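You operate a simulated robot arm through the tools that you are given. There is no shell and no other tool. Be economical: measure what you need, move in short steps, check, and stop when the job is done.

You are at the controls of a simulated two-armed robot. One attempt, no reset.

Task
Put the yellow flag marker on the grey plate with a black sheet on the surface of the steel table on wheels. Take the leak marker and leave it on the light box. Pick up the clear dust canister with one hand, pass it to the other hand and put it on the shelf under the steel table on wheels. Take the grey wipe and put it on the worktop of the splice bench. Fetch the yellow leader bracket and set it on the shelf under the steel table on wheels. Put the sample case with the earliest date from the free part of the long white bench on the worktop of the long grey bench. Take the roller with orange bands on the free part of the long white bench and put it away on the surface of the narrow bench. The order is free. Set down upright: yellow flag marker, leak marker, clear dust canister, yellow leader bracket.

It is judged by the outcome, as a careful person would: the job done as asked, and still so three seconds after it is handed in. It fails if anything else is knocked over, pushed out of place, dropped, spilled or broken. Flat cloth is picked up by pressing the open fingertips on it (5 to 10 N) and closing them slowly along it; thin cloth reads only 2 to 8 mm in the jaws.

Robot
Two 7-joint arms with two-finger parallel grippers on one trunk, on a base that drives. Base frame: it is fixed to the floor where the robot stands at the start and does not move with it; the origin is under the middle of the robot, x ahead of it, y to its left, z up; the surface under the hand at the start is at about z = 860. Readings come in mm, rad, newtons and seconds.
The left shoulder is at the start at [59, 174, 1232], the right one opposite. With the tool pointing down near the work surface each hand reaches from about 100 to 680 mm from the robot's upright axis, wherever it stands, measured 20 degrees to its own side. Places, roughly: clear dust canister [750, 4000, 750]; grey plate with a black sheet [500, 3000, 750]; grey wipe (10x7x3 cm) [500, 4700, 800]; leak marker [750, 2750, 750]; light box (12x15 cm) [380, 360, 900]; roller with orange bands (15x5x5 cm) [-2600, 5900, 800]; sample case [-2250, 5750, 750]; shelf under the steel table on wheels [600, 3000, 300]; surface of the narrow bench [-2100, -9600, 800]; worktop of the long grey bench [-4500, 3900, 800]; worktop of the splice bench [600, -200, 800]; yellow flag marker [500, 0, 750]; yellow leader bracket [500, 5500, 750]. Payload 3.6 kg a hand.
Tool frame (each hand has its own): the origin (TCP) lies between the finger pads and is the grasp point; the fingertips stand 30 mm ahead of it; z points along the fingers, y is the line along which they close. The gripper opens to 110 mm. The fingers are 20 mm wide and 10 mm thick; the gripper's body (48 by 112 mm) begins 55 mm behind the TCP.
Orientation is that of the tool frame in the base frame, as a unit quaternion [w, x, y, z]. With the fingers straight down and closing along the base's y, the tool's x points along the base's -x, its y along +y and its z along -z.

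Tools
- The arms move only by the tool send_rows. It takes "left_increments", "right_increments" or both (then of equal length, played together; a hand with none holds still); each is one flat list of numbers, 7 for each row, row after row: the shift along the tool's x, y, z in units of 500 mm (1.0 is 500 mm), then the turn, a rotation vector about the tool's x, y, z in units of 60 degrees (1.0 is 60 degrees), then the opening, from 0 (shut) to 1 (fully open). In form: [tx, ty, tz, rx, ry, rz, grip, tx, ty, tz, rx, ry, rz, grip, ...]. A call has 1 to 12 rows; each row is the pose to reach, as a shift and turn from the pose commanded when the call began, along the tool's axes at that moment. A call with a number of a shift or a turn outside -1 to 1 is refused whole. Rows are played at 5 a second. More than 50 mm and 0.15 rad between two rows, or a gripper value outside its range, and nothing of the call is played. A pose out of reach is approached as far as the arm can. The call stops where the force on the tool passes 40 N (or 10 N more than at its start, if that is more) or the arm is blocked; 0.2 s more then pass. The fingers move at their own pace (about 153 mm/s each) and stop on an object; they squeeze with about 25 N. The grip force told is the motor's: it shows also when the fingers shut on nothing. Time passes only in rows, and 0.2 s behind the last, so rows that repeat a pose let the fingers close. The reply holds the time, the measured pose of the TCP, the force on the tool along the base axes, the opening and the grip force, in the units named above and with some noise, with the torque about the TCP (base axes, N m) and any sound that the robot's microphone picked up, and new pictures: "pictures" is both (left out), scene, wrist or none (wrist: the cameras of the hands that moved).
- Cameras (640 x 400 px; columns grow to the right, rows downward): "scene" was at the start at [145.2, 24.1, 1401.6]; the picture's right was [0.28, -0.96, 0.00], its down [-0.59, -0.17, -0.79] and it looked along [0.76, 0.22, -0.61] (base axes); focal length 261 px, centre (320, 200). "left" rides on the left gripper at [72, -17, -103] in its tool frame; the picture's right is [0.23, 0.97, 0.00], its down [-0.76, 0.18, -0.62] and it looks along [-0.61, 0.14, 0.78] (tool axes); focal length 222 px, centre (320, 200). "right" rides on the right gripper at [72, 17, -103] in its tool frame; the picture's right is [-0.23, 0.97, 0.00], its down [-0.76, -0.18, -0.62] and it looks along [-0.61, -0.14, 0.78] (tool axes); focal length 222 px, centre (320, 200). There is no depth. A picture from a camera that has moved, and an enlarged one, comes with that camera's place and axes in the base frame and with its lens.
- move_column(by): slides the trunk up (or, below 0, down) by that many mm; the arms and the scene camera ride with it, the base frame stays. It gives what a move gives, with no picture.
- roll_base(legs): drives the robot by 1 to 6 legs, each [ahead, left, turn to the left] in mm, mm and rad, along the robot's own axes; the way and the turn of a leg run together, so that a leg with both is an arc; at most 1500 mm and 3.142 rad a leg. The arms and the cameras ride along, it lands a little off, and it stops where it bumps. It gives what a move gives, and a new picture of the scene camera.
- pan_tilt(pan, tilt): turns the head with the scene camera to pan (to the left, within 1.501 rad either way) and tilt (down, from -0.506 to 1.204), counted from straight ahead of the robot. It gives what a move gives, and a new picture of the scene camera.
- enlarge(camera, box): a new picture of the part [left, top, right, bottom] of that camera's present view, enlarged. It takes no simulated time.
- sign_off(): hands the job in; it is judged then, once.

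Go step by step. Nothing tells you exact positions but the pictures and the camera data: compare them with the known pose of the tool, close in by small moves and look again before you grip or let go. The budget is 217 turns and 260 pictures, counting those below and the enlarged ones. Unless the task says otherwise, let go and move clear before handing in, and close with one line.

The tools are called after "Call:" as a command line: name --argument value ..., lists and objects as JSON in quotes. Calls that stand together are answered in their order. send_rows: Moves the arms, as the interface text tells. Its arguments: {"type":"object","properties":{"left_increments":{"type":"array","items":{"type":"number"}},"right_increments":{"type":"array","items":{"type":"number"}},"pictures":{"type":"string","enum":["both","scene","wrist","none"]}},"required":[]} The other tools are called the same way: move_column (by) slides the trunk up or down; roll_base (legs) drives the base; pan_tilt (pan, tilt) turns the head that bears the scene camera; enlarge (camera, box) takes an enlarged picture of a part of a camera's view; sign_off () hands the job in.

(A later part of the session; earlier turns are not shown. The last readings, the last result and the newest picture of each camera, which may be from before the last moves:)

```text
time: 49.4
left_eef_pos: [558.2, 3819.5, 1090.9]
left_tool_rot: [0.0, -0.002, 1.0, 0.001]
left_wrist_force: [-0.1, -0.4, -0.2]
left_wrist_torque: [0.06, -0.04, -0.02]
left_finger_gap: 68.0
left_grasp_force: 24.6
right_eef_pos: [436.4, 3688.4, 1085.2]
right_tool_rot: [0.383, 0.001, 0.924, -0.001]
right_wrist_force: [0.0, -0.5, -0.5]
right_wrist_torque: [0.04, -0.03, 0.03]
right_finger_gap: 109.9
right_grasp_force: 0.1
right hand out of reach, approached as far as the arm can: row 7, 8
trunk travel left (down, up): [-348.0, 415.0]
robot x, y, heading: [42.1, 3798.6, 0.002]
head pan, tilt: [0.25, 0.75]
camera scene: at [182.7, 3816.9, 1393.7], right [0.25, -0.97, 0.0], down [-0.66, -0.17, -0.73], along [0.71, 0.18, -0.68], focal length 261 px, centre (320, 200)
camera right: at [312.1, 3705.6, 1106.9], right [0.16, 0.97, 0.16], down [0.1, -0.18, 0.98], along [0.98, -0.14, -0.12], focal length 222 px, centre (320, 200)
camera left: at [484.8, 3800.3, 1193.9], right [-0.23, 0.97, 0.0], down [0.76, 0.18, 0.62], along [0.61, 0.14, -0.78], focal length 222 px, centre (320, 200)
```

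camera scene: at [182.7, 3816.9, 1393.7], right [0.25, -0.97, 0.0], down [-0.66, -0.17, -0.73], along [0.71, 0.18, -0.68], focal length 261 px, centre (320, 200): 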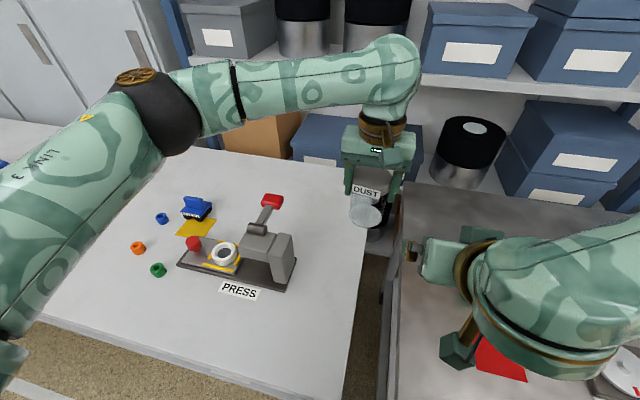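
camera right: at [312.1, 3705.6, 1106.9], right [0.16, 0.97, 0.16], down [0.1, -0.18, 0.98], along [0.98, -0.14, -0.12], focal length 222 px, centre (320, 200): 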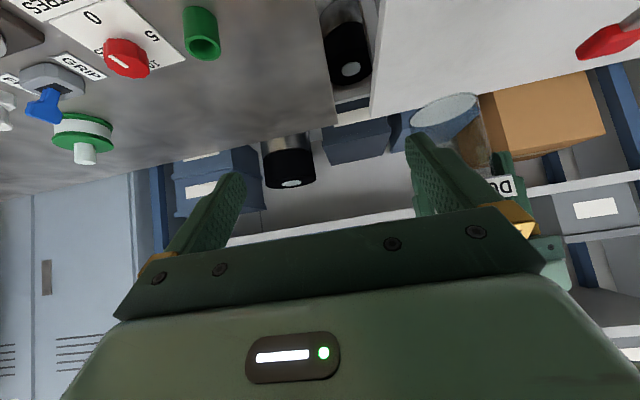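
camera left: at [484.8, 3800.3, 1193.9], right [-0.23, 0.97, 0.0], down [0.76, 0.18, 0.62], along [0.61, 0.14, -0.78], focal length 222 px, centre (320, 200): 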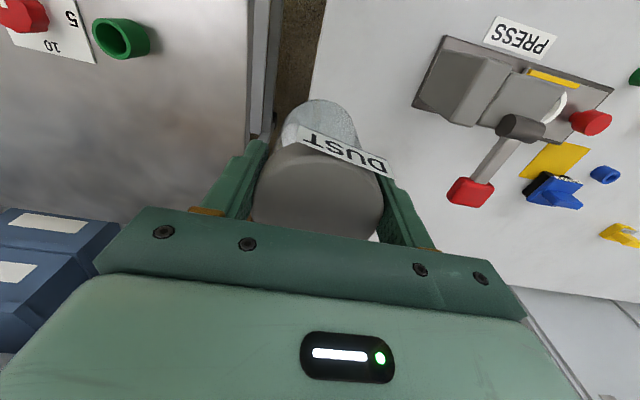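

Right hand is at 45°. I'll move it behind and level with the lower part of the canister.

Call:
send_rows --right_increments '[0.015, 0.085, 0.03, 0, 0, 0, 1, 0.031, 0.17, 0.058, 0, 0, 0, 1, 0.047, 0.262, 0.086, 0, 0, 0, 1, 0.002, 0.262, 0.13, 0, 0, 0, 1]'

```text
time: 50.4
left_eef_pos: [558.6, 3817.6, 1091.6]
left_tool_rot: [0.0, -0.001, 1.0, 0.001]
left_wrist_force: [-0.1, 0.0, -0.4]
left_wrist_torque: [0.04, 0.0, 0.0]
left_finger_gap: 68.1
left_grasp_force: 24.6
right_eef_pos: [483.6, 3819.4, 1042.4]
right_tool_rot: [0.382, 0.0, 0.924, 0.001]
right_wrist_force: [0.5, 0.2, -0.4]
right_wrist_torque: [0.02, 0.0, 0.04]
right_finger_gap: 109.9
right_grasp_force: 0.0
trunk travel left (down, up): [-348.0, 415.0]
robot x, y, heading: [43.2, 3800.2, -0.0]
head pan, tilt: [0.25, 0.75]
camera scene: at [184.2, 3816.9, 1393.5], right [0.25, -0.97, 0.0], down [-0.66, -0.17, -0.73], along [0.71, 0.18, -0.68], focal length 261 px, centre (320, 200)
camera right: at [360.1, 3835.4, 1063.9], right [0.16, 0.97, 0.16], down [0.1, -0.18, 0.98], along [0.98, -0.14, -0.13], focal length 222 px, centre (320, 200)
```

scene: 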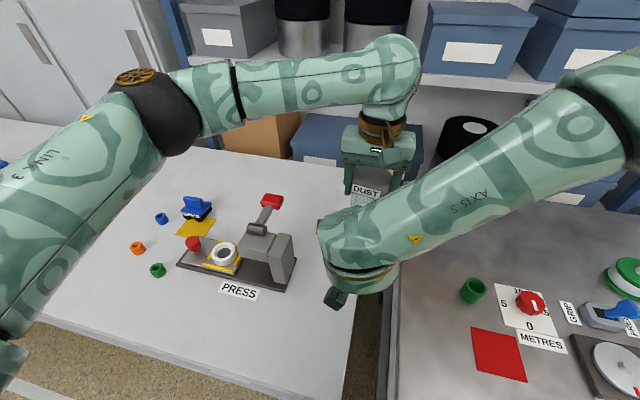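
right: 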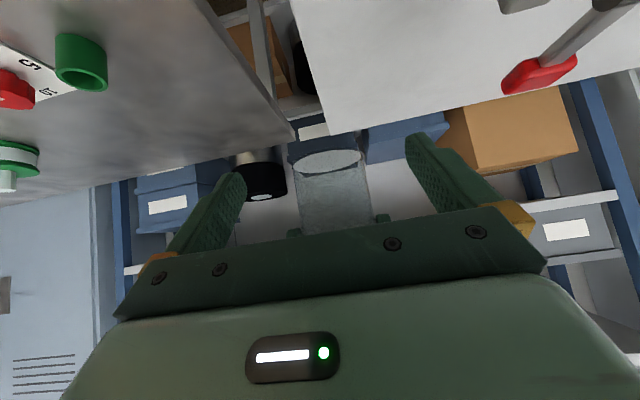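

Canister lies centred between the right fingers, base z ≈ 1004. Advancing and closing the right hand.

Call:
send_rows --right_increments '[-0.041, -0.001, 0.047, 0, 0, 0, 1, -0.082, -0.001, 0.093, 0, 0, 0, 1, -0.082, -0.001, 0.093, 0, 0, 0, 0.7, -0.082, -0.001, 0.093, 0, 0, 0, 0.4, -0.082, -0.001, 0.093, 0, 0, 0, 0.3, -0.082, -0.001, 0.093, 0, 0, 0, 0.3]'

```text
time: 51.8
left_eef_pos: [559.2, 3820.0, 1091.1]
left_tool_rot: [-0.001, 0.0, 1.0, 0.0]
left_wrist_force: [-3.7, -2.4, -0.1]
left_wrist_torque: [-0.02, 0.08, -0.06]
left_finger_gap: 68.1
left_grasp_force: 25.0
right_eef_pos: [546.8, 3820.4, 1038.9]
right_tool_rot: [0.383, -0.001, 0.924, 0.0]
right_wrist_force: [4.3, 1.8, 0.4]
right_wrist_torque: [-0.09, 0.06, 0.14]
right_finger_gap: 67.8
right_grasp_force: 25.1
trunk travel left (down, up): [-348.0, 415.0]
robot x, y, heading: [41.5, 3799.0, 0.005]
head pan, tilt: [0.25, 0.75]
camera scene: at [183.6, 3818.3, 1393.6], right [0.25, -0.97, 0.0], down [-0.66, -0.17, -0.73], along [0.71, 0.18, -0.68], focal length 261 px, centre (320, 200)
camera right: at [422.8, 3835.9, 1060.5], right [0.16, 0.97, 0.16], down [0.1, -0.18, 0.98], along [0.98, -0.14, -0.12], focal length 222 px, centre (320, 200)
```

scene: 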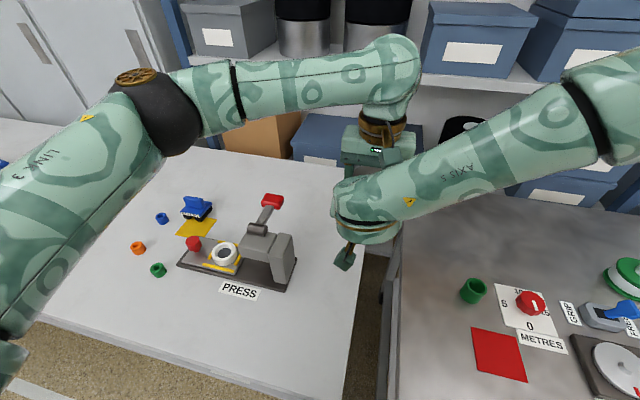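
right: 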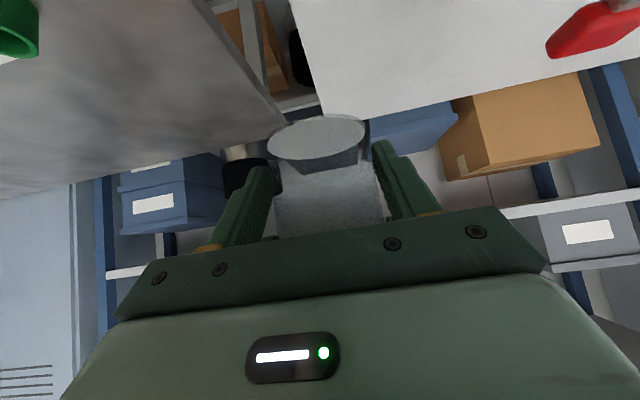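

Right hand holds it (67.8 mm). Releasing the left hand and raising it away.

Call:
send_rows --left_increments '[0, 0, 0, 0, 0, 0, 0.78, 0, 0, 0, 0, 0, 0, 0.78, 0, 0, -0.05, 0, 0, 0, 0.78, 0, 0, -0.14, 0, 0, 0, 0.78, 0, 0.02, -0.22, 0, 0, 0, 0.78, 0, 0.1, -0.24, 0, 0, 0, 0.78, 0, 0.2, -0.24, 0, 0, 0, 0.78, 0.04, 0.29, -0.24, 0, 0, 0, 0.78]' --pictures "scene"

```text
time: 53.6
left_eef_pos: [537.4, 3965.1, 1214.9]
left_tool_rot: [0.0, 0.001, 1.0, -0.001]
left_wrist_force: [0.1, 0.9, 0.4]
left_wrist_torque: [-0.05, -0.03, -0.03]
left_finger_gap: 85.9
left_grasp_force: 0.1
right_eef_pos: [545.7, 3820.3, 1039.5]
right_tool_rot: [0.383, 0.0, 0.924, 0.0]
right_wrist_force: [-0.7, 1.0, -0.2]
right_wrist_torque: [-0.04, 0.03, -0.01]
right_finger_gap: 68.2
right_grasp_force: 25.4
trunk travel left (down, up): [-348.0, 415.0]
robot x, y, heading: [42.2, 3797.8, 0.002]
head pan, tilt: [0.25, 0.75]
camera scene: at [182.1, 3820.2, 1393.8], right [0.25, -0.97, 0.0], down [-0.66, -0.17, -0.73], along [0.71, 0.18, -0.68], focal length 261 px, centre (320, 200)
```

scene: 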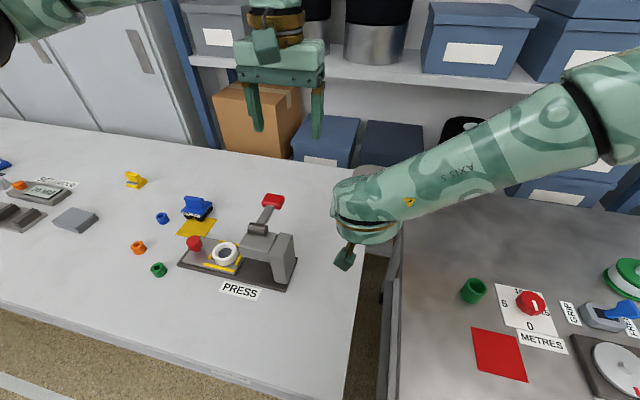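

The handover is done. Next: the yellow leader bracket near y 5500 — I'll retract the right hand a bit and drive left (grey wipe seen at about [522, 4680]).

Call:
send_rows --right_increments '[0.007, -0.04, -0.08, 0, 0, 0, 0.3, 0.014, -0.08, -0.16, 0, 0, 0, 0.3, 0.028, -0.16, -0.2, 0, 0, 0, 0.3, 0.028, -0.16, -0.255, 0, 0, 0, 0.3]' --left_increments '[0.04, 0.04, 0, 0, 0, 0, 1, 0.08, 0.08, 0, 0, 0, 0, 1, 0.13, 0.12, 0, 0, 0, 0, 1, 0.18, 0.16, 0, 0, 0, 0, 1]' --pictures "none"

Call:
roll_base --legs '[[-110, 0, 0], [0, 1400, 0]]'

Call:
enlarge --camera "scene" --box '[0, 80, 640, 400]'

```text
time: 54.6
left_eef_pos: [446.9, 4046.0, 1208.1]
left_tool_rot: [0.001, -0.001, 1.0, -0.001]
left_wrist_force: [-0.4, 0.8, 0.2]
left_wrist_torque: [-0.02, -0.04, -0.03]
left_finger_gap: 109.8
left_grasp_force: 0.0
right_eef_pos: [441.4, 3739.8, 1116.1]
right_tool_rot: [0.384, -0.001, 0.923, -0.001]
right_wrist_force: [0.4, -0.2, -1.1]
right_wrist_torque: [0.0, 0.02, -0.02]
right_finger_gap: 67.9
right_grasp_force: 25.1
trunk travel left (down, up): [-348.0, 415.0]
robot x, y, heading: [38.6, 3796.9, -0.0]
head pan, tilt: [0.25, 0.75]
```

```text
time: 62.4
left_eef_pos: [278.6, 5461.3, 1208.8]
left_tool_rot: [0.0, -0.031, 1.0, 0.001]
left_wrist_force: [-0.5, 0.5, -0.2]
left_wrist_torque: [-0.02, 0.0, -0.05]
left_finger_gap: 110.2
left_grasp_force: 0.1
right_eef_pos: [292.9, 5155.4, 1115.7]
right_tool_rot: [0.382, -0.029, 0.924, 0.013]
right_wrist_force: [-0.1, 0.2, -1.2]
right_wrist_torque: [0.01, -0.02, 0.0]
right_finger_gap: 68.0
right_grasp_force: 25.5
trunk travel left (down, up): [-348.0, 415.0]
robot x, y, heading: [-112.7, 5191.3, 0.06]
head pan, tilt: [0.25, 0.75]
camera scene: at [27.0, 5219.6, 1393.6], right [0.31, -0.95, 0.0], down [-0.65, -0.21, -0.73], along [0.7, 0.22, -0.68], focal length 261 px, centre (320, 200)
```

scene: 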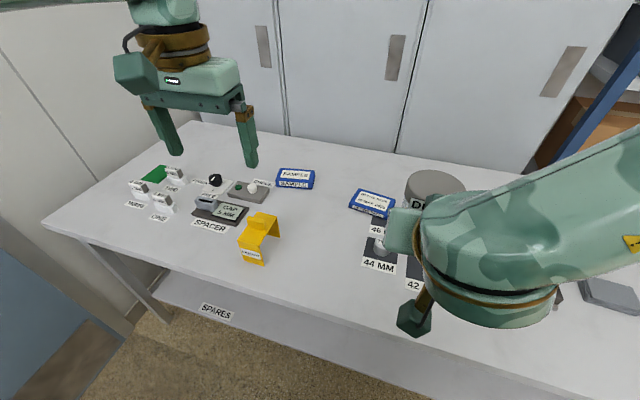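

```text
1.00 times, centred on (320, 240) of scene (not enlarged: the box is as wide or as high as the picture)
camera zoom: at [27.0, 5219.6, 1393.6], right [0.31, -0.95, 0.0], down [-0.65, -0.21, -0.73], along [0.7, 0.22, -0.68], focal length 261 px, centre (320, 160)
```

zoom: 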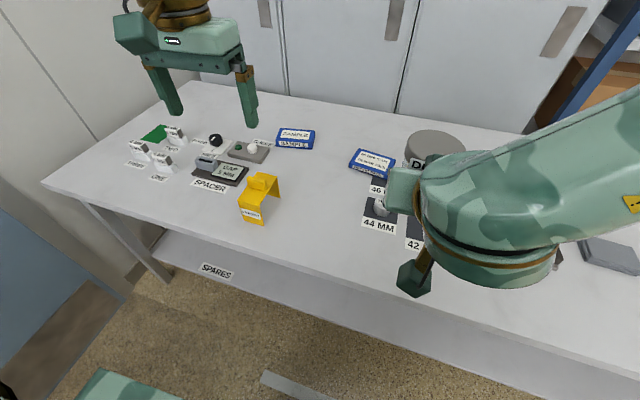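

Call:
enlarge --camera "scene" --box '[190, 160, 350, 280]'

```text
3.33 times, centred on (270, 220) of scene
camera zoom: at [27.0, 5219.6, 1393.6], right [0.31, -0.95, 0.0], down [-0.65, -0.21, -0.73], along [0.7, 0.22, -0.68], focal length 869 px, centre (487, 133)
```

zoom: 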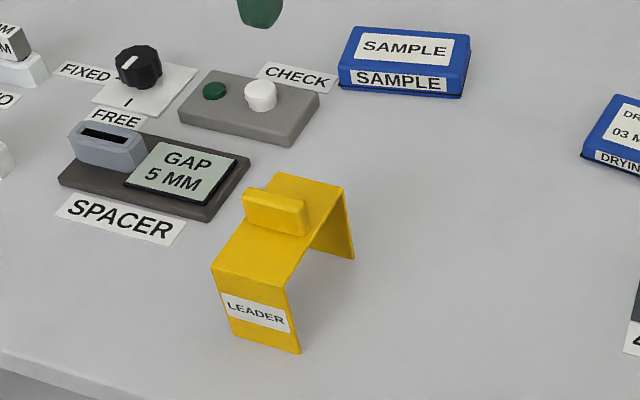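

The yellow leader bracket is an upside-down U near [400, 5505], tab on top (z ≈ 888–910). I'll line up the robot and yaw/pitch the left hand so that it can grip the tab and later reach into the shelf at 45°.

Call:
roll_base --legs '[[50, 200, -0.06]]'

Call:
send_rows --left_increments '[0, 0, 0, 0, 0, 0.14, 1, 0, 0, 0, 0, 0, 0.28, 1, 0, 0, 0, 0, 0, 0.42, 1, 0, 0, 0, 0, 0, 0.56, 1, 0, 0, 0, 0, 0, 0.7, 1, 0, 0, 0, 0, 0, 0.84, 1]' --pictures "none"

```text
time: 64.0
left_eef_pos: [336.7, 5642.4, 1208.1]
left_tool_rot: [0.0, -0.003, 1.0, 0.0]
left_wrist_force: [0.5, 0.1, -0.1]
left_wrist_torque: [-0.01, 0.01, 0.01]
left_finger_gap: 110.2
left_grasp_force: 0.0
right_eef_pos: [333.4, 5335.2, 1115.2]
right_tool_rot: [0.382, -0.004, 0.924, 0.002]
right_wrist_force: [0.5, -0.3, -1.6]
right_wrist_torque: [0.02, 0.05, 0.01]
right_finger_gap: 67.7
right_grasp_force: 24.5
trunk travel left (down, up): [-348.0, 415.0]
robot x, y, heading: [-70.9, 5389.9, 0.003]
head pan, tilt: [0.25, 0.75]
camera scene: at [71.7, 5415.4, 1393.6], right [0.25, -0.97, 0.0], down [-0.66, -0.17, -0.73], along [0.71, 0.18, -0.68], focal length 261 px, centre (320, 200)
```

scene: 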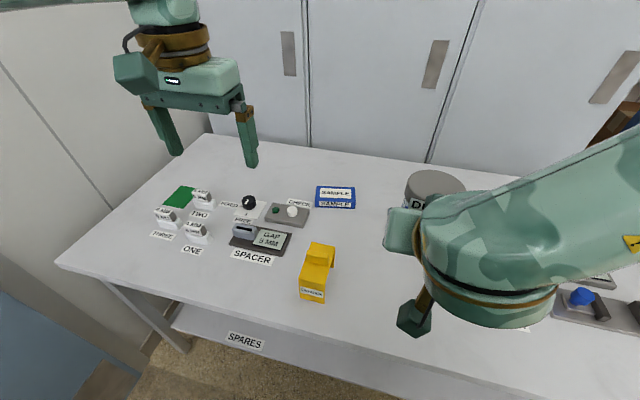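

```text
time: 65.4
left_eef_pos: [337.0, 5642.0, 1209.8]
left_tool_rot: [0.001, 0.425, 0.905, 0.0]
left_wrist_force: [0.4, -0.2, -0.2]
left_wrist_torque: [0.02, -0.01, 0.0]
left_finger_gap: 109.8
left_grasp_force: 0.1
right_eef_pos: [332.1, 5335.8, 1116.0]
right_tool_rot: [0.382, -0.003, 0.924, 0.001]
right_wrist_force: [1.1, 0.6, -1.5]
right_wrist_torque: [-0.02, 0.03, 0.01]
right_finger_gap: 67.8
right_grasp_force: 24.6
trunk travel left (down, up): [-348.0, 415.0]
robot x, y, heading: [-70.6, 5393.9, 0.006]
head pan, tilt: [0.25, 0.75]
```

Call:
send_rows --left_increments '[-0.013, 0.011, 0.0375, 0.0326, -0.09, 0.079, 1, -0.026, 0.021, 0.075, 0.065, -0.18, 0.158, 1, -0.038, 0.032, 0.1125, 0.098, -0.269, 0.237, 1, -0.051, 0.042, 0.15, 0.13, -0.359, 0.316, 1, -0.064, 0.053, 0.1875, 0.163, -0.449, 0.394, 1, -0.077, 0.064, 0.225, 0.196, -0.539, 0.473, 1, -0.089, 0.074, 0.2625, 0.228, -0.628, 0.552, 1, -0.102, 0.085, 0.3, 0.261, -0.718, 0.631, 1]'

```text
time: 67.2
left_eef_pos: [401.8, 5629.5, 1056.1]
left_tool_rot: [0.271, 0.653, 0.653, -0.271]
left_wrist_force: [0.7, -0.3, 0.3]
left_wrist_torque: [-0.02, 0.01, -0.04]
left_finger_gap: 109.9
left_grasp_force: 0.1
right_eef_pos: [333.0, 5335.0, 1115.2]
right_tool_rot: [0.382, -0.002, 0.924, 0.001]
right_wrist_force: [0.7, 0.3, -0.7]
right_wrist_torque: [0.01, 0.02, 0.0]
right_finger_gap: 67.9
right_grasp_force: 25.0
trunk travel left (down, up): [-348.0, 415.0]
robot x, y, heading: [-71.9, 5395.6, 0.004]
head pan, tilt: [0.25, 0.75]
camera scene: at [72.1, 5414.7, 1393.5], right [0.25, -0.97, 0.0], down [-0.66, -0.17, -0.73], along [0.71, 0.18, -0.68], focal length 261 px, centre (320, 200)
camera left: at [384.2, 5753.5, 1077.8], right [0.97, 0.16, -0.16], down [0.18, -0.1, 0.98], along [0.14, -0.98, -0.12], focal length 222 px, centre (320, 200)
```

scene: 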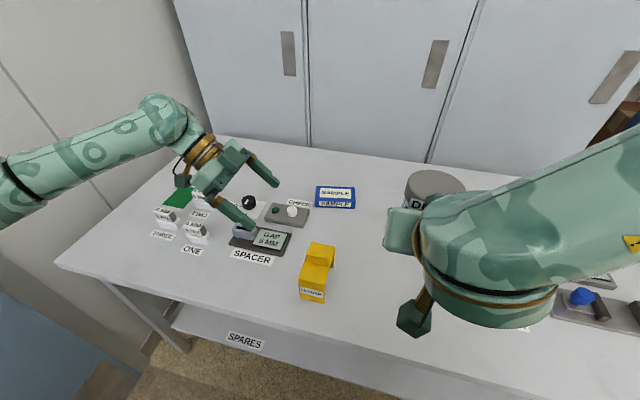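
left: 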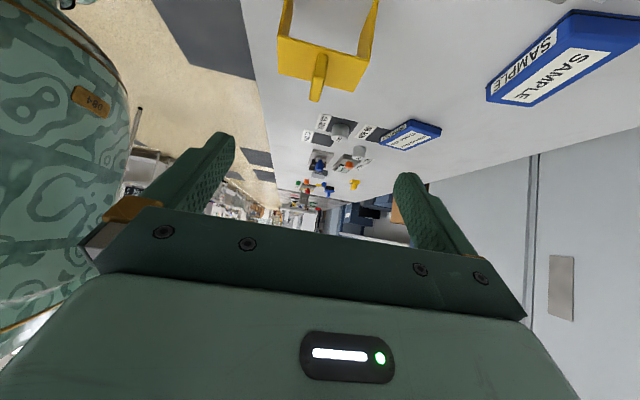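

Call:
enlarge --camera "scene" --box '[270, 220, 370, 320]'

Call:
enlarge --camera "left" --box '[260, 0, 420, 120]'

```text
4.00 times, centred on (320, 270) of scene
camera zoom: at [72.1, 5414.7, 1393.5], right [0.25, -0.97, 0.0], down [-0.66, -0.17, -0.73], along [0.71, 0.18, -0.68], focal length 1043 px, centre (320, -80)
```

zoom: 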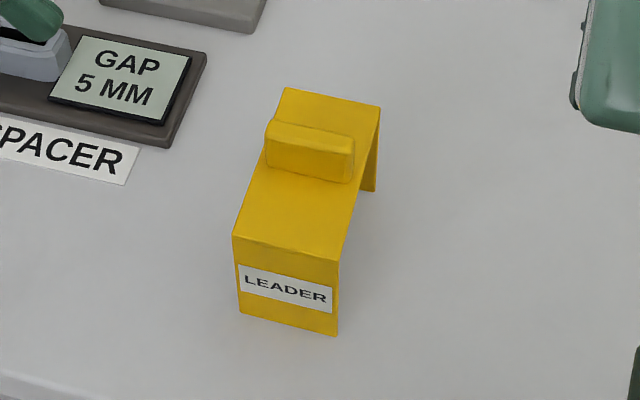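

```text
3.33 times, centred on (340, 60) of left
camera zoom: at [384.2, 5753.5, 1077.8], right [0.97, 0.16, -0.16], down [0.18, -0.1, 0.98], along [0.14, -0.98, -0.12], focal length 740 px, centre (253, 667)
```

zoom: 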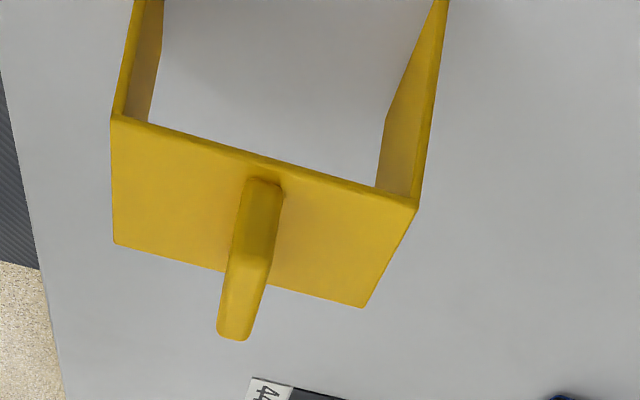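

Tab measured: x ≈ 395, y 5481–5528, z 885–918. Approaching along the tool axis.

Call:
send_rows --left_increments '[0.012, -0.014, 0.09, 0, 0, 0, 0.5, 0.024, -0.014, 0.18, 0, 0, 0, 0.5, 0.033, -0.014, 0.26, 0, 0, 0, 0.5, 0.04, -0.014, 0.31, 0, 0, 0, 0.5]'

Call:
enlarge --camera "scene" --box '[220, 180, 380, 320]'

```text
time: 68.2
left_eef_pos: [397.8, 5532.9, 934.0]
left_tool_rot: [0.27, 0.654, 0.653, -0.27]
left_wrist_force: [-0.1, -0.1, -0.8]
left_wrist_torque: [0.01, 0.03, 0.02]
left_finger_gap: 55.2
left_grasp_force: 0.1
right_eef_pos: [332.8, 5335.0, 1114.3]
right_tool_rot: [0.382, -0.002, 0.924, 0.0]
right_wrist_force: [-0.2, -0.1, -1.2]
right_wrist_torque: [0.01, 0.02, -0.02]
right_finger_gap: 67.8
right_grasp_force: 25.0
trunk travel left (down, up): [-348.0, 415.0]
robot x, y, heading: [-69.4, 5396.7, 0.003]
head pan, tilt: [0.25, 0.75]
camera scene: at [71.7, 5414.3, 1393.6], right [0.25, -0.97, 0.0], down [-0.66, -0.17, -0.73], along [0.71, 0.18, -0.68], focal length 261 px, centre (320, 200)
camera left: at [381.1, 5656.4, 955.8], right [0.97, 0.16, -0.16], down [0.18, -0.1, 0.98], along [0.14, -0.98, -0.12], focal length 222 px, centre (320, 200)
```

scene: 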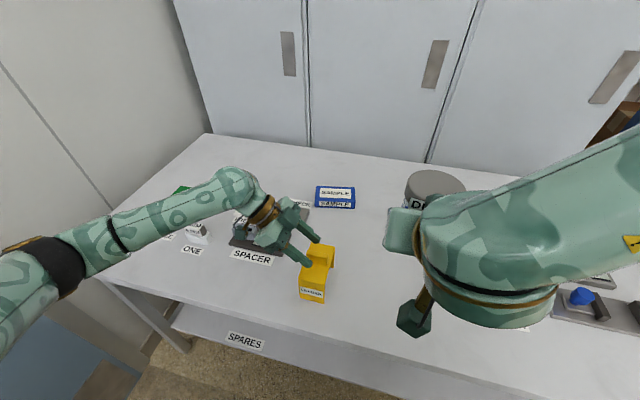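
left: 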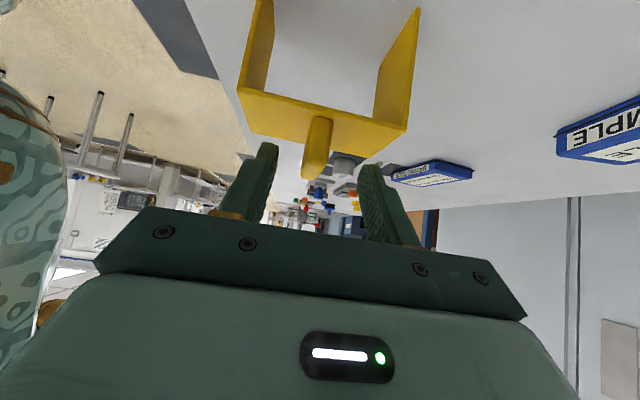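

```text
2.86 times, centred on (300, 250) of scene
camera zoom: at [71.7, 5414.3, 1393.6], right [0.25, -0.97, 0.0], down [-0.66, -0.17, -0.73], along [0.71, 0.18, -0.68], focal length 745 px, centre (377, 57)
```

zoom: 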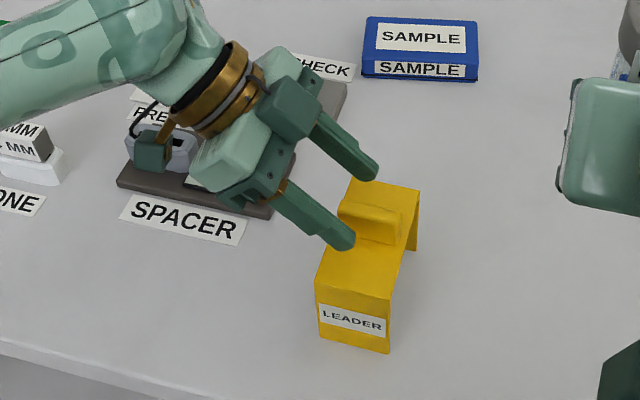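

Aligned. Last 23 mm along the axis, then close on the tab.

Call:
send_rows --left_increments '[0, -0.004, 0.03, 0, 0, 0, 0.5, 0, -0.004, 0.046, 0, 0, 0, 0.5, 0, -0.004, 0.046, 0, 0, 0, 0.2, 0, -0.004, 0.046, 0, 0, 0, 0, 0, -0.004, 0.046, 0, 0, 0, 0, 0, -0.004, 0.046, 0, 0, 0, 0]'

```text
time: 69.6
left_eef_pos: [395.8, 5517.3, 918.4]
left_tool_rot: [0.27, 0.654, 0.652, -0.271]
left_wrist_force: [1.1, 0.0, 5.4]
left_wrist_torque: [-0.2, 0.02, -0.08]
left_finger_gap: 13.6
left_grasp_force: 24.5
right_eef_pos: [331.5, 5336.2, 1114.9]
right_tool_rot: [0.383, -0.003, 0.924, 0.001]
right_wrist_force: [0.6, -0.5, -1.1]
right_wrist_torque: [0.01, 0.04, -0.03]
right_finger_gap: 67.6
right_grasp_force: 24.9
trunk travel left (down, up): [-348.0, 415.0]
robot x, y, heading: [-72.4, 5395.0, 0.009]
head pan, tilt: [0.25, 0.75]
camera scene: at [71.1, 5414.2, 1393.7], right [0.25, -0.97, 0.0], down [-0.66, -0.17, -0.73], along [0.71, 0.18, -0.68], focal length 261 px, centre (320, 200)
camera left: at [378.6, 5640.7, 938.8], right [0.97, 0.16, -0.16], down [0.18, -0.1, 0.98], along [0.14, -0.98, -0.12], focal length 222 px, centre (320, 200)
```

scene: 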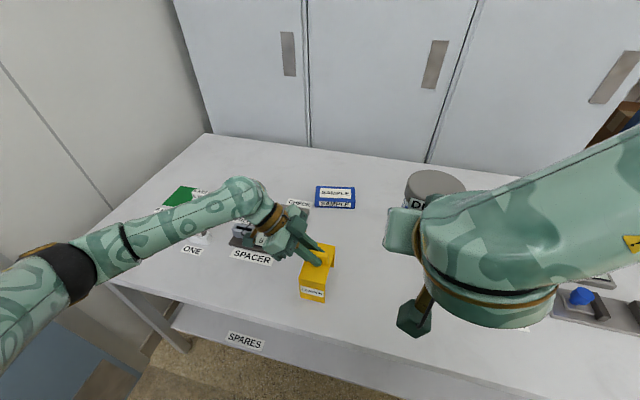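
left: 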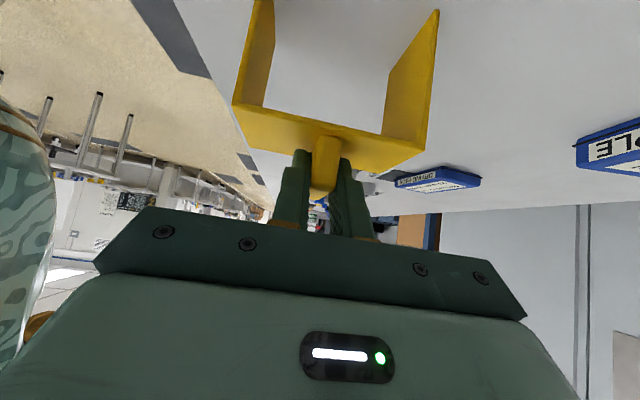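

Tab gripped (13.6 mm). Lifting straight up and checking.

Call:
send_rows --left_increments '[-0.035, 0, -0.035, 0, 0, 0, 0, -0.1, 0, -0.1, 0, 0, 0, 0, -0.165, 0, -0.165, 0, 0, 0, 0, -0.23, 0, -0.23, 0, 0, 0, 0, -0.29, 0, -0.29, 0, 0, 0, 0]'

```text
time: 70.8
left_eef_pos: [394.8, 5517.3, 1126.3]
left_tool_rot: [0.27, 0.654, 0.654, -0.269]
left_wrist_force: [0.3, -0.9, -0.8]
left_wrist_torque: [0.01, 0.02, -0.02]
left_finger_gap: 13.6
left_grasp_force: 25.1
right_eef_pos: [332.8, 5334.4, 1117.0]
right_tool_rot: [0.383, -0.002, 0.924, 0.001]
right_wrist_force: [-0.2, 1.1, -1.7]
right_wrist_torque: [-0.01, 0.07, 0.0]
right_finger_gap: 67.6
right_grasp_force: 24.9
trunk travel left (down, up): [-348.0, 415.0]
robot x, y, heading: [-70.6, 5392.8, 0.009]
head pan, tilt: [0.25, 0.75]
camera scene: at [71.1, 5414.3, 1393.7], right [0.25, -0.97, 0.0], down [-0.66, -0.17, -0.73], along [0.71, 0.18, -0.68], focal length 261 px, centre (320, 200)
camera left: at [377.6, 5641.9, 1148.8], right [0.97, 0.16, -0.16], down [0.18, -0.1, 0.98], along [0.14, -0.98, -0.13], focal length 222 px, centre (320, 200)
```

scene: 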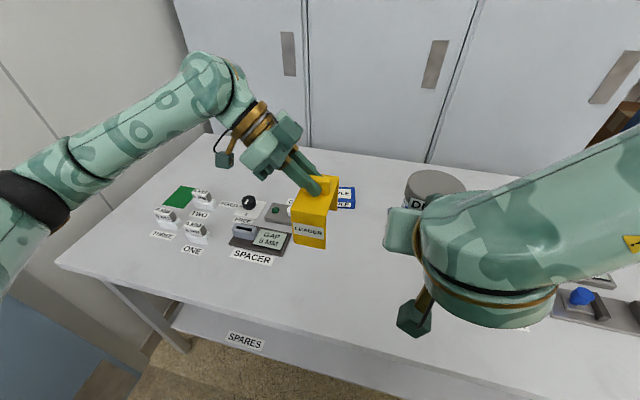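
left: 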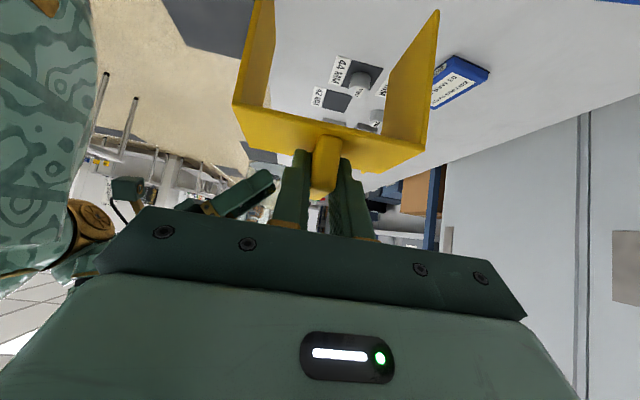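

Both objects held. Backing off and driving back to the steel table.

Call:
roll_base --legs '[[-530, 0, 0], [0, -1200, 0], [0, -1150, -0.03]]'

Call:
pan_tilt --pan 0.0 --tilt 0.6

```text
time: 85.2
left_eef_pos: [-175.1, 3094.0, 1125.7]
left_tool_rot: [0.26, 0.677, 0.629, -0.28]
left_wrist_force: [0.4, 0.7, -0.6]
left_wrist_torque: [-0.01, 0.02, 0.0]
left_finger_gap: 13.3
left_grasp_force: 25.4
right_eef_pos: [-250.6, 2915.9, 1115.4]
right_tool_rot: [0.381, 0.031, 0.924, -0.013]
right_wrist_force: [1.0, 0.1, -0.5]
right_wrist_torque: [0.03, 0.01, -0.02]
right_finger_gap: 67.7
right_grasp_force: 25.1
trunk travel left (down, up): [-348.0, 415.0]
robot x, y, heading: [-649.4, 3000.5, -0.068]
head pan, tilt: [0.25, 0.75]
camera scene: at [-505.5, 3013.1, 1393.6], right [0.18, -0.98, 0.0], down [-0.67, -0.12, -0.73], along [0.72, 0.13, -0.68], focal length 261 px, centre (320, 200)
```

scene: 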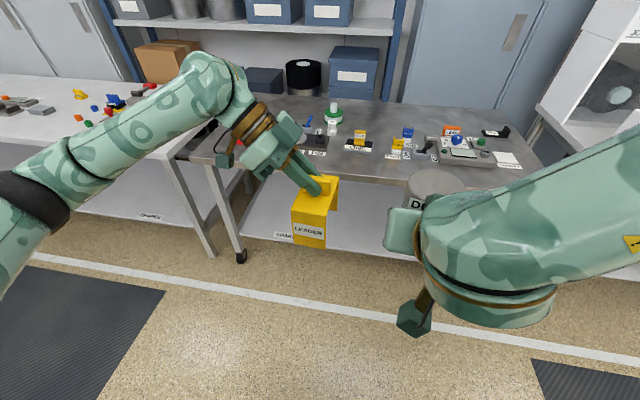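

```text
time: 85.9
left_eef_pos: [-174.9, 3094.4, 1126.2]
left_tool_rot: [0.26, 0.677, 0.628, -0.281]
left_wrist_force: [0.0, -1.1, -0.8]
left_wrist_torque: [-0.01, 0.02, -0.01]
left_finger_gap: 13.6
left_grasp_force: 24.5
right_eef_pos: [-250.5, 2916.4, 1116.1]
right_tool_rot: [0.382, 0.031, 0.924, -0.013]
right_wrist_force: [-0.4, -0.4, -0.5]
right_wrist_torque: [0.0, -0.01, 0.01]
right_finger_gap: 67.7
right_grasp_force: 24.7
trunk travel left (down, up): [-348.0, 415.0]
robot x, y, heading: [-647.9, 3002.0, -0.068]
head pan, tilt: [0.0, 0.6]
camera scene: at [-498.8, 2992.7, 1406.5], right [-0.07, -1.0, 0.0], down [-0.56, 0.04, -0.82], along [0.82, -0.06, -0.57], focal length 261 px, centre (320, 200)
```

scene: 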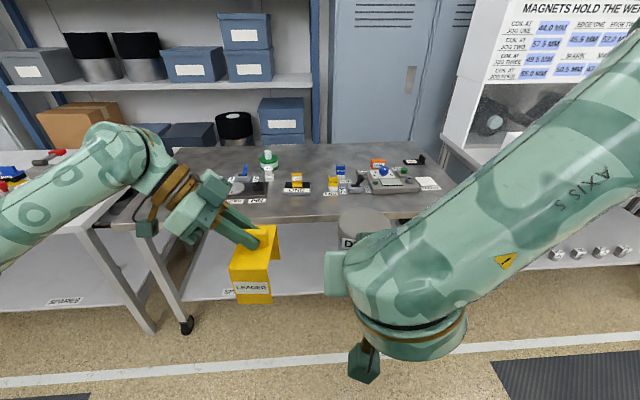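

Now lowering the trunk (hands are in front of the table) and squaring up to the table.

Call:
move_column --by -345

Call:
roll_base --legs '[[100, 10, 0.068]]'

```text
time: 89.3
left_eef_pos: [-174.2, 3092.5, 782.1]
left_tool_rot: [0.26, 0.677, 0.629, -0.28]
left_wrist_force: [0.2, 0.0, -0.7]
left_wrist_torque: [0.02, -0.02, -0.02]
left_finger_gap: 13.5
left_grasp_force: 25.0
right_eef_pos: [-201.8, 2912.1, 686.5]
right_tool_rot: [0.246, 0.032, 0.969, -0.008]
right_wrist_force: [-0.1, 1.1, -1.9]
right_wrist_torque: [-0.01, 0.02, -0.01]
right_finger_gap: 67.6
right_grasp_force: 25.6
trunk travel left (down, up): [-3.0, 760.0]
robot x, y, heading: [-652.5, 3003.2, -0.072]
head pan, tilt: [0.0, 0.6]
```

```text
time: 90.5
left_eef_pos: [-76.0, 3132.2, 780.7]
left_tool_rot: [0.269, 0.655, 0.652, -0.271]
left_wrist_force: [0.0, 0.7, -1.3]
left_wrist_torque: [0.0, 0.05, 0.02]
left_finger_gap: 13.7
left_grasp_force: 24.8
right_eef_pos: [-92.7, 2949.8, 685.8]
right_tool_rot: [0.245, -0.001, 0.969, 0.0]
right_wrist_force: [-0.1, -0.2, -1.7]
right_wrist_torque: [0.0, 0.03, 0.01]
right_finger_gap: 67.9
right_grasp_force: 25.1
trunk travel left (down, up): [-3.0, 760.0]
robot x, y, heading: [-544.1, 3011.9, 0.004]
head pan, tilt: [0.0, 0.6]
camera scene: at [-206.1, 3009.0, 1042.9], right [0.0, -1.0, 0.0], down [-0.57, 0.0, -0.82], along [0.82, 0.0, -0.57], focal length 261 px, centre (320, 200)
```

scene: 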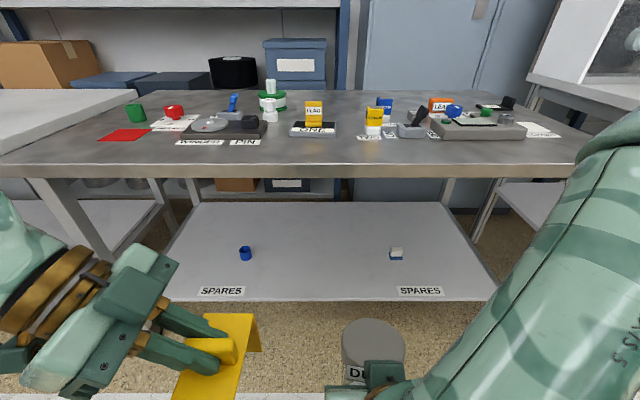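

The trunk leans forward when low; the right hand tipped to ~28°. I'll restore its 45° and begin yawing the left hand to point forward.

Call:
send_rows --left_increments '[-0.088, 0, -0.088, -0.088, 0, -0.088, 0, -0.088, 0, -0.088, -0.177, 0, -0.177, 0, -0.088, 0, -0.088, -0.265, 0, -0.265, 0, -0.088, 0, -0.088, -0.354, 0, -0.354, 0, -0.088, 0, -0.088, -0.442, 0, -0.442, 0, -0.088, 0, -0.088, -0.53, 0, -0.53, 0, -0.088, 0, -0.088, -0.619, 0, -0.619, 0, -0.088, 0, -0.088, -0.707, 0, -0.707, 0]' --right_increments '[0, 0, 0, 0, -0.04, 0, 0.3, 0, 0, 0, 0, -0.08, 0, 0.3, 0, 0, 0, 0, -0.12, 0, 0.3, 0, 0, 0, 0, -0.16, 0, 0.3, 0, 0, 0, 0, -0.2, 0, 0.3, 0, 0, 0, 0, -0.24, 0, 0.3, 0, 0, 0, 0, -0.275, 0, 0.3, 0, 0, 0, 0, -0.275, 0, 0.3]'

```text
refused: row 1 steps farther than a row can; nothing moved
```

Call:
send_rows --left_increments '[0, 0, 0, -0.088, 0, -0.088, 0, 0, 0, 0, -0.177, 0, -0.177, 0, 0, 0, 0, -0.265, 0, -0.265, 0, 0, 0, 0, -0.354, 0, -0.354, 0, 0, 0, 0, -0.442, 0, -0.442, 0, 0, 0, 0, -0.53, 0, -0.53, 0, 0, 0, 0, -0.619, 0, -0.619, 0, 0, 0, 0, -0.707, 0, -0.707, 0]' --right_increments '[0, 0, 0, 0, -0.04, 0, 0.3, 0, 0, 0, 0, -0.08, 0, 0.3, 0, 0, 0, 0, -0.12, 0, 0.3, 0, 0, 0, 0, -0.16, 0, 0.3, 0, 0, 0, 0, -0.2, 0, 0.3, 0, 0, 0, 0, -0.24, 0, 0.3, 0, 0, 0, 0, -0.275, 0, 0.3, 0, 0, 0, 0, -0.275, 0, 0.3]'

```text
time: 92.3
left_eef_pos: [-1.5, 3105.9, 797.5]
left_tool_rot: [0.369, 0.24, 0.892, -0.098]
left_wrist_force: [-0.4, 0.6, -0.3]
left_wrist_torque: [0.03, 0.03, -0.01]
left_finger_gap: 13.4
left_grasp_force: 24.8
left hand out of reach, approached as far as the arm can: row 2, 3, 4, 5, 6, 7, 8
right_eef_pos: [-79.5, 2964.8, 681.5]
right_tool_rot: [0.385, 0.005, 0.923, -0.001]
right_wrist_force: [0.8, -0.4, -0.7]
right_wrist_torque: [-0.01, 0.01, -0.03]
right_finger_gap: 67.6
right_grasp_force: 25.1
right hand out of reach, approached as far as the arm can: row 1, 2, 3, 4, 5, 6, 7, 8
trunk travel left (down, up): [-3.0, 760.0]
robot x, y, heading: [-550.7, 3006.0, 0.004]
head pan, tilt: [0.0, 0.6]
camera scene: at [-206.8, 3008.7, 1043.2], right [0.0, -1.0, 0.0], down [-0.57, 0.0, -0.82], along [0.82, 0.0, -0.57], focal length 261 px, centre (320, 200)
camera right: at [-203.0, 2982.5, 702.7], right [0.17, 0.97, 0.16], down [0.09, -0.18, 0.98], along [0.98, -0.15, -0.12], focal length 222 px, centre (320, 200)
camera left: at [-118.3, 3152.9, 819.2], right [0.35, 0.92, -0.16], down [0.17, 0.1, 0.98], along [0.92, -0.37, -0.12], focal length 222 px, centre (320, 200)
```

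scene: 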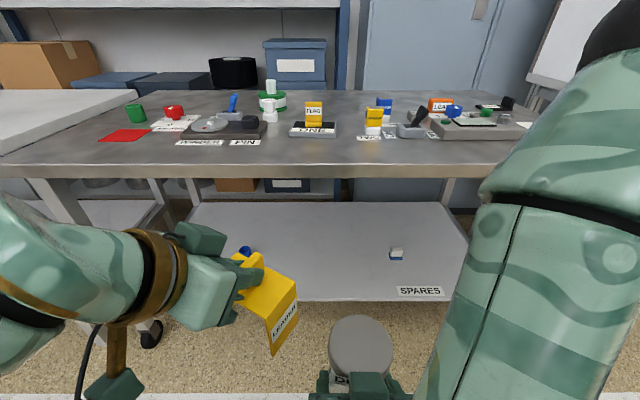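
right: 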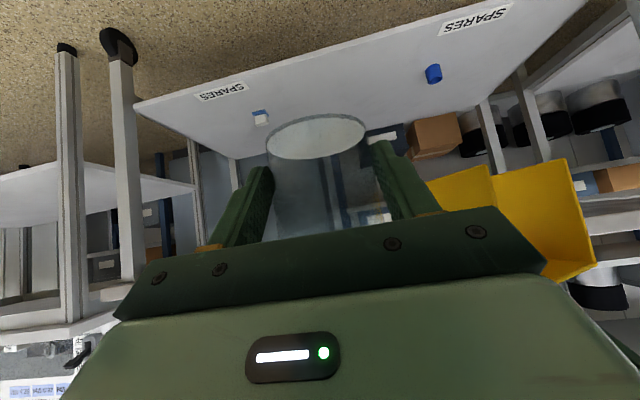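
left: 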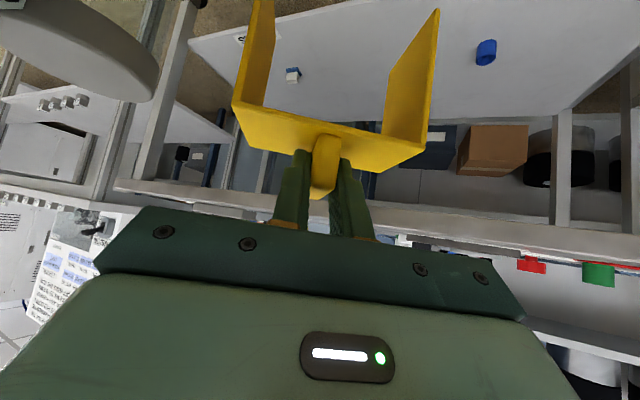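

Workspace is further forward when low. I'll lower both hands forward to just above shelf level, finishing the left yaw.

Call:
send_rows --left_increments '[0.041, 0.018, 0.0675, -0.044, 0, -0.044, 0, 0.082, 0.036, 0.135, -0.088, 0, -0.088, 0, 0.123, 0.053, 0.2025, -0.133, 0, -0.133, 0, 0.165, 0.071, 0.27, -0.177, 0, -0.177, 0, 0.206, 0.089, 0.3375, -0.221, 0, -0.221, 0, 0.247, 0.107, 0.405, -0.265, 0, -0.265, 0, 0.288, 0.124, 0.4725, -0.31, 0, -0.31, 0, 0.329, 0.142, 0.54, -0.354, 0, -0.354, 0]' --right_increments '[0.025, -0.011, 0.074, 0, 0, 0, 0.3, 0.05, -0.022, 0.149, 0, 0, 0, 0.3, 0.075, -0.034, 0.223, 0, 0, 0, 0.3, 0.1, -0.045, 0.298, 0, 0, 0, 0.3, 0.125, -0.056, 0.372, 0, 0, 0, 0.3, 0.15, -0.068, 0.446, 0, 0, 0, 0.3, 0.175, -0.079, 0.52, 0, 0, 0, 0.3, 0.2, -0.09, 0.595, 0, 0, 0, 0.3]'

```text
time: 94.1
left_eef_pos: [97.6, 3131.0, 493.8]
left_tool_rot: [0.382, 0.002, 0.924, 0.001]
left_wrist_force: [0.5, -0.3, -1.5]
left_wrist_torque: [-0.02, 0.01, 0.0]
left_finger_gap: 13.7
left_grasp_force: 25.6
right_eef_pos: [113.9, 2977.6, 422.9]
right_tool_rot: [0.362, 0.004, 0.932, -0.013]
right_wrist_force: [0.0, -0.9, -1.1]
right_wrist_torque: [-0.02, 0.03, 0.01]
right_finger_gap: 67.5
right_grasp_force: 25.1
right hand out of reach, approached as far as the arm can: row 3, 4, 5, 6, 7, 8
trunk travel left (down, up): [-3.0, 760.0]
robot x, y, heading: [-546.2, 3011.7, 0.0]
head pan, tilt: [0.0, 0.6]
camera scene: at [-205.3, 3008.5, 1042.5], right [0.0, -1.0, 0.0], down [-0.57, 0.0, -0.82], along [0.82, 0.0, -0.57], focal length 261 px, centre (320, 200)
camera right: at [-9.8, 2996.9, 450.1], right [0.19, 0.97, 0.13], down [0.14, -0.16, 0.98], along [0.97, -0.16, -0.17], focal length 222 px, centre (320, 200)
camera left: at [-27.5, 3114.4, 515.3], right [-0.16, 0.97, -0.16], down [0.1, 0.17, 0.98], along [0.98, 0.14, -0.13], focal length 222 px, centre (320, 200)
```

scene: 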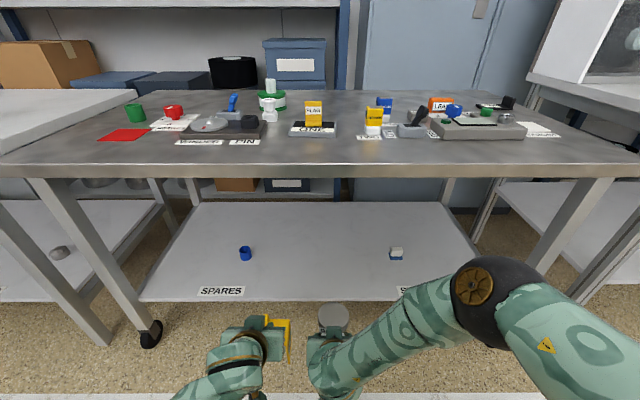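
right: 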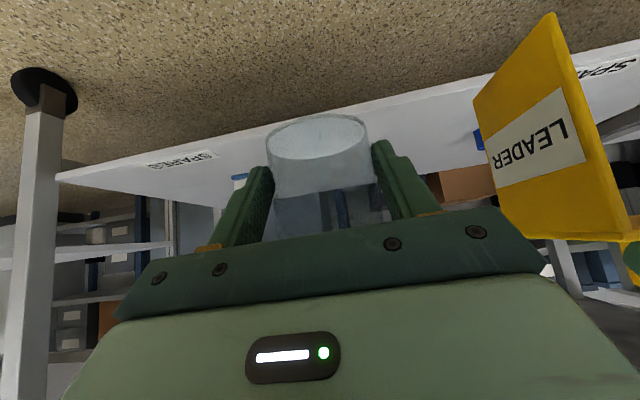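
left: 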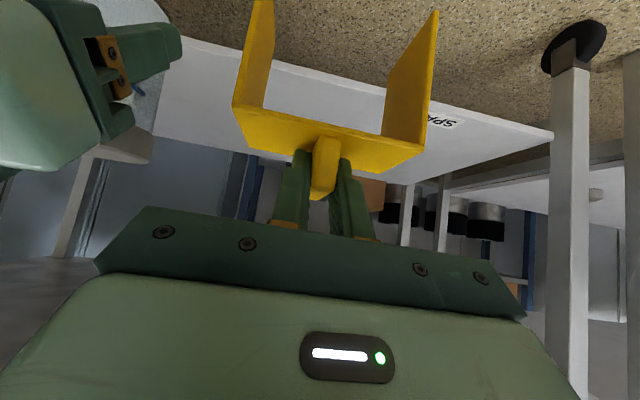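

Triangulation from wrist and scene views puts the shelf's front edge near x ≈ 343, z ≈ 235. I'll roll ahead modestly and then extend the arms in.

Call:
roll_base --legs '[[130, 0, 0]]'

Call:
send_rows --right_increments '[-0.035, -0.01, 0.035, 0, -0.01, 0, 0.3, -0.07, -0.02, 0.07, 0, -0.02, 0, 0.3, -0.105, -0.03, 0.105, 0, -0.04, 0, 0.3, -0.14, -0.05, 0.16, 0, -0.045, 0, 0.3]'

```text
time: 95.4
left_eef_pos: [227.5, 3133.1, 494.7]
left_tool_rot: [0.382, 0.002, 0.924, -0.001]
left_wrist_force: [-1.0, -0.7, -0.6]
left_wrist_torque: [0.02, -0.01, -0.02]
left_finger_gap: 13.5
left_grasp_force: 24.0
right_eef_pos: [244.9, 2978.7, 425.7]
right_tool_rot: [0.362, 0.003, 0.932, -0.012]
right_wrist_force: [0.5, 0.3, -0.6]
right_wrist_torque: [-0.02, 0.03, -0.02]
right_finger_gap: 67.5
right_grasp_force: 24.9
trunk travel left (down, up): [-3.0, 760.0]
robot x, y, heading: [-417.0, 3010.6, 0.0]
head pan, tilt: [0.0, 0.6]
camera scene: at [-74.4, 3009.8, 1043.0], right [0.0, -1.0, 0.0], down [-0.57, 0.0, -0.82], along [0.82, 0.0, -0.57], focal length 261 px, centre (320, 200)
```

scene: 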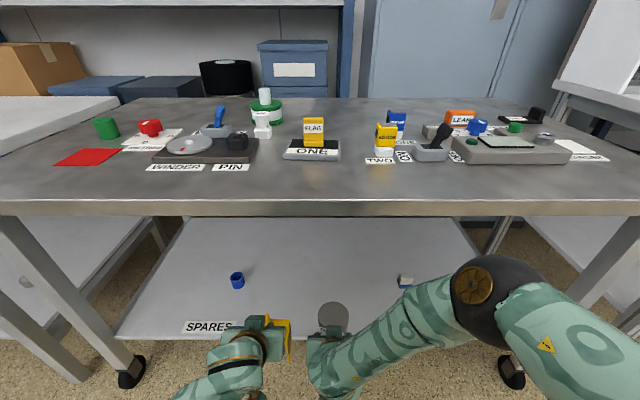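

```text
time: 96.4
left_eef_pos: [228.8, 3133.4, 495.3]
left_tool_rot: [0.382, 0.002, 0.924, -0.001]
left_wrist_force: [-1.2, -0.4, 0.2]
left_wrist_torque: [-0.03, 0.04, 0.02]
left_finger_gap: 13.7
left_grasp_force: 25.0
right_eef_pos: [351.0, 2954.0, 417.8]
right_tool_rot: [0.384, 0.004, 0.923, -0.014]
right_wrist_force: [0.2, -0.5, -2.0]
right_wrist_torque: [-0.02, 0.01, 0.01]
right_finger_gap: 67.6
right_grasp_force: 25.0
trunk travel left (down, up): [-3.0, 760.0]
robot x, y, heading: [-412.4, 3008.6, 0.003]
head pan, tilt: [0.0, 0.6]
camera scene: at [-74.5, 3009.8, 1043.1], right [0.0, -1.0, 0.0], down [-0.57, 0.0, -0.82], along [0.82, 0.0, -0.57], focal length 261 px, centre (320, 200)
camera right: at [226.8, 2973.6, 437.6], right [0.18, 0.97, 0.14], down [0.09, -0.16, 0.98], along [0.98, -0.16, -0.12], focal length 222 px, centre (320, 200)
```

scene: 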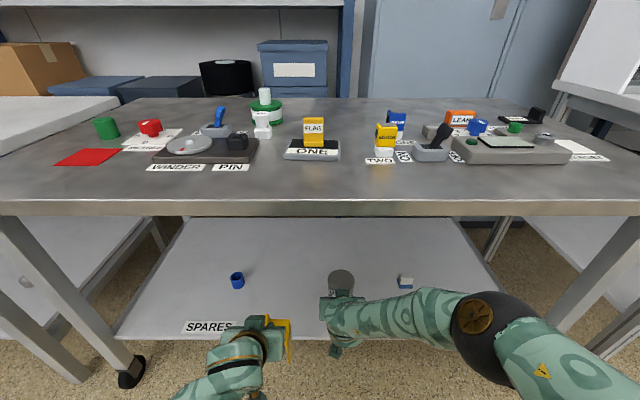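
right: 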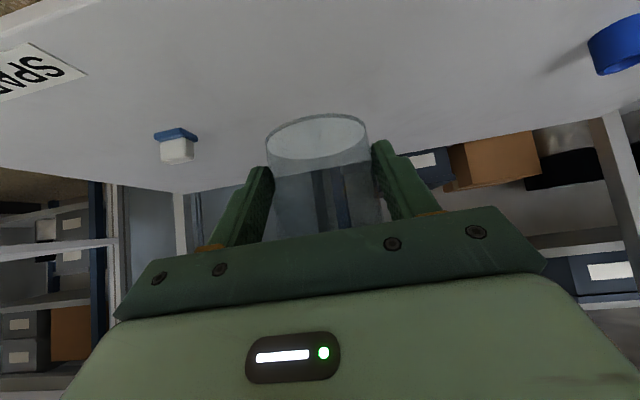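

Call:
send_rows --right_increments '[0.005, 0, 0.07, 0, 0, 0, 0.3, 0.03, 0, 0.14, 0, 0, 0, 0.3, 0.06, 0, 0.21, 0, 0, 0, 0.3, 0.082, 0, 0.257, 0, 0, 0, 0.3]'

```text
time: 97.4
left_eef_pos: [228.6, 3133.4, 494.8]
left_tool_rot: [0.381, 0.001, 0.925, 0.0]
left_wrist_force: [-0.3, 0.8, -1.8]
left_wrist_torque: [0.01, 0.0, 0.0]
left_finger_gap: 13.6
left_grasp_force: 25.2
right_eef_pos: [366.6, 2940.2, 375.6]
right_tool_rot: [0.384, 0.003, 0.923, -0.013]
right_wrist_force: [0.4, 0.3, -1.8]
right_wrist_torque: [0.01, 0.04, 0.01]
right_finger_gap: 67.7
right_grasp_force: 24.9
right hand out of reach, approached as far as the arm can: row 2, 3, 4
trunk travel left (down, up): [-3.0, 760.0]
robot x, y, heading: [-414.5, 3007.6, -0.001]
head pan, tilt: [0.0, 0.6]
camera scene: at [-74.7, 3009.8, 1043.2], right [0.0, -1.0, 0.0], down [-0.57, 0.0, -0.82], along [0.82, 0.0, -0.57], focal length 261 px, centre (320, 200)
camera right: at [242.7, 2958.7, 395.7], right [0.18, 0.97, 0.14], down [0.09, -0.16, 0.98], along [0.98, -0.16, -0.12], focal length 222 px, centre (320, 200)
```

scene: 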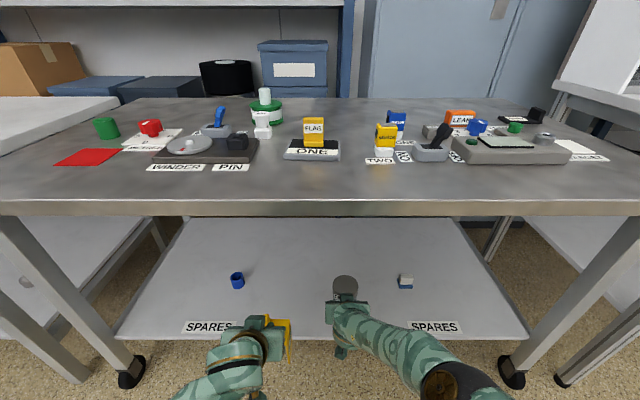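
right: 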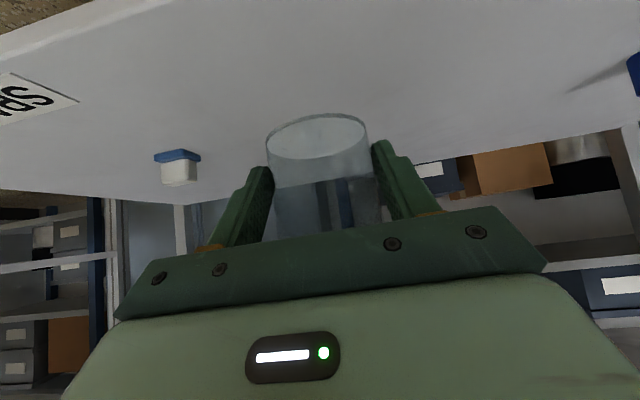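

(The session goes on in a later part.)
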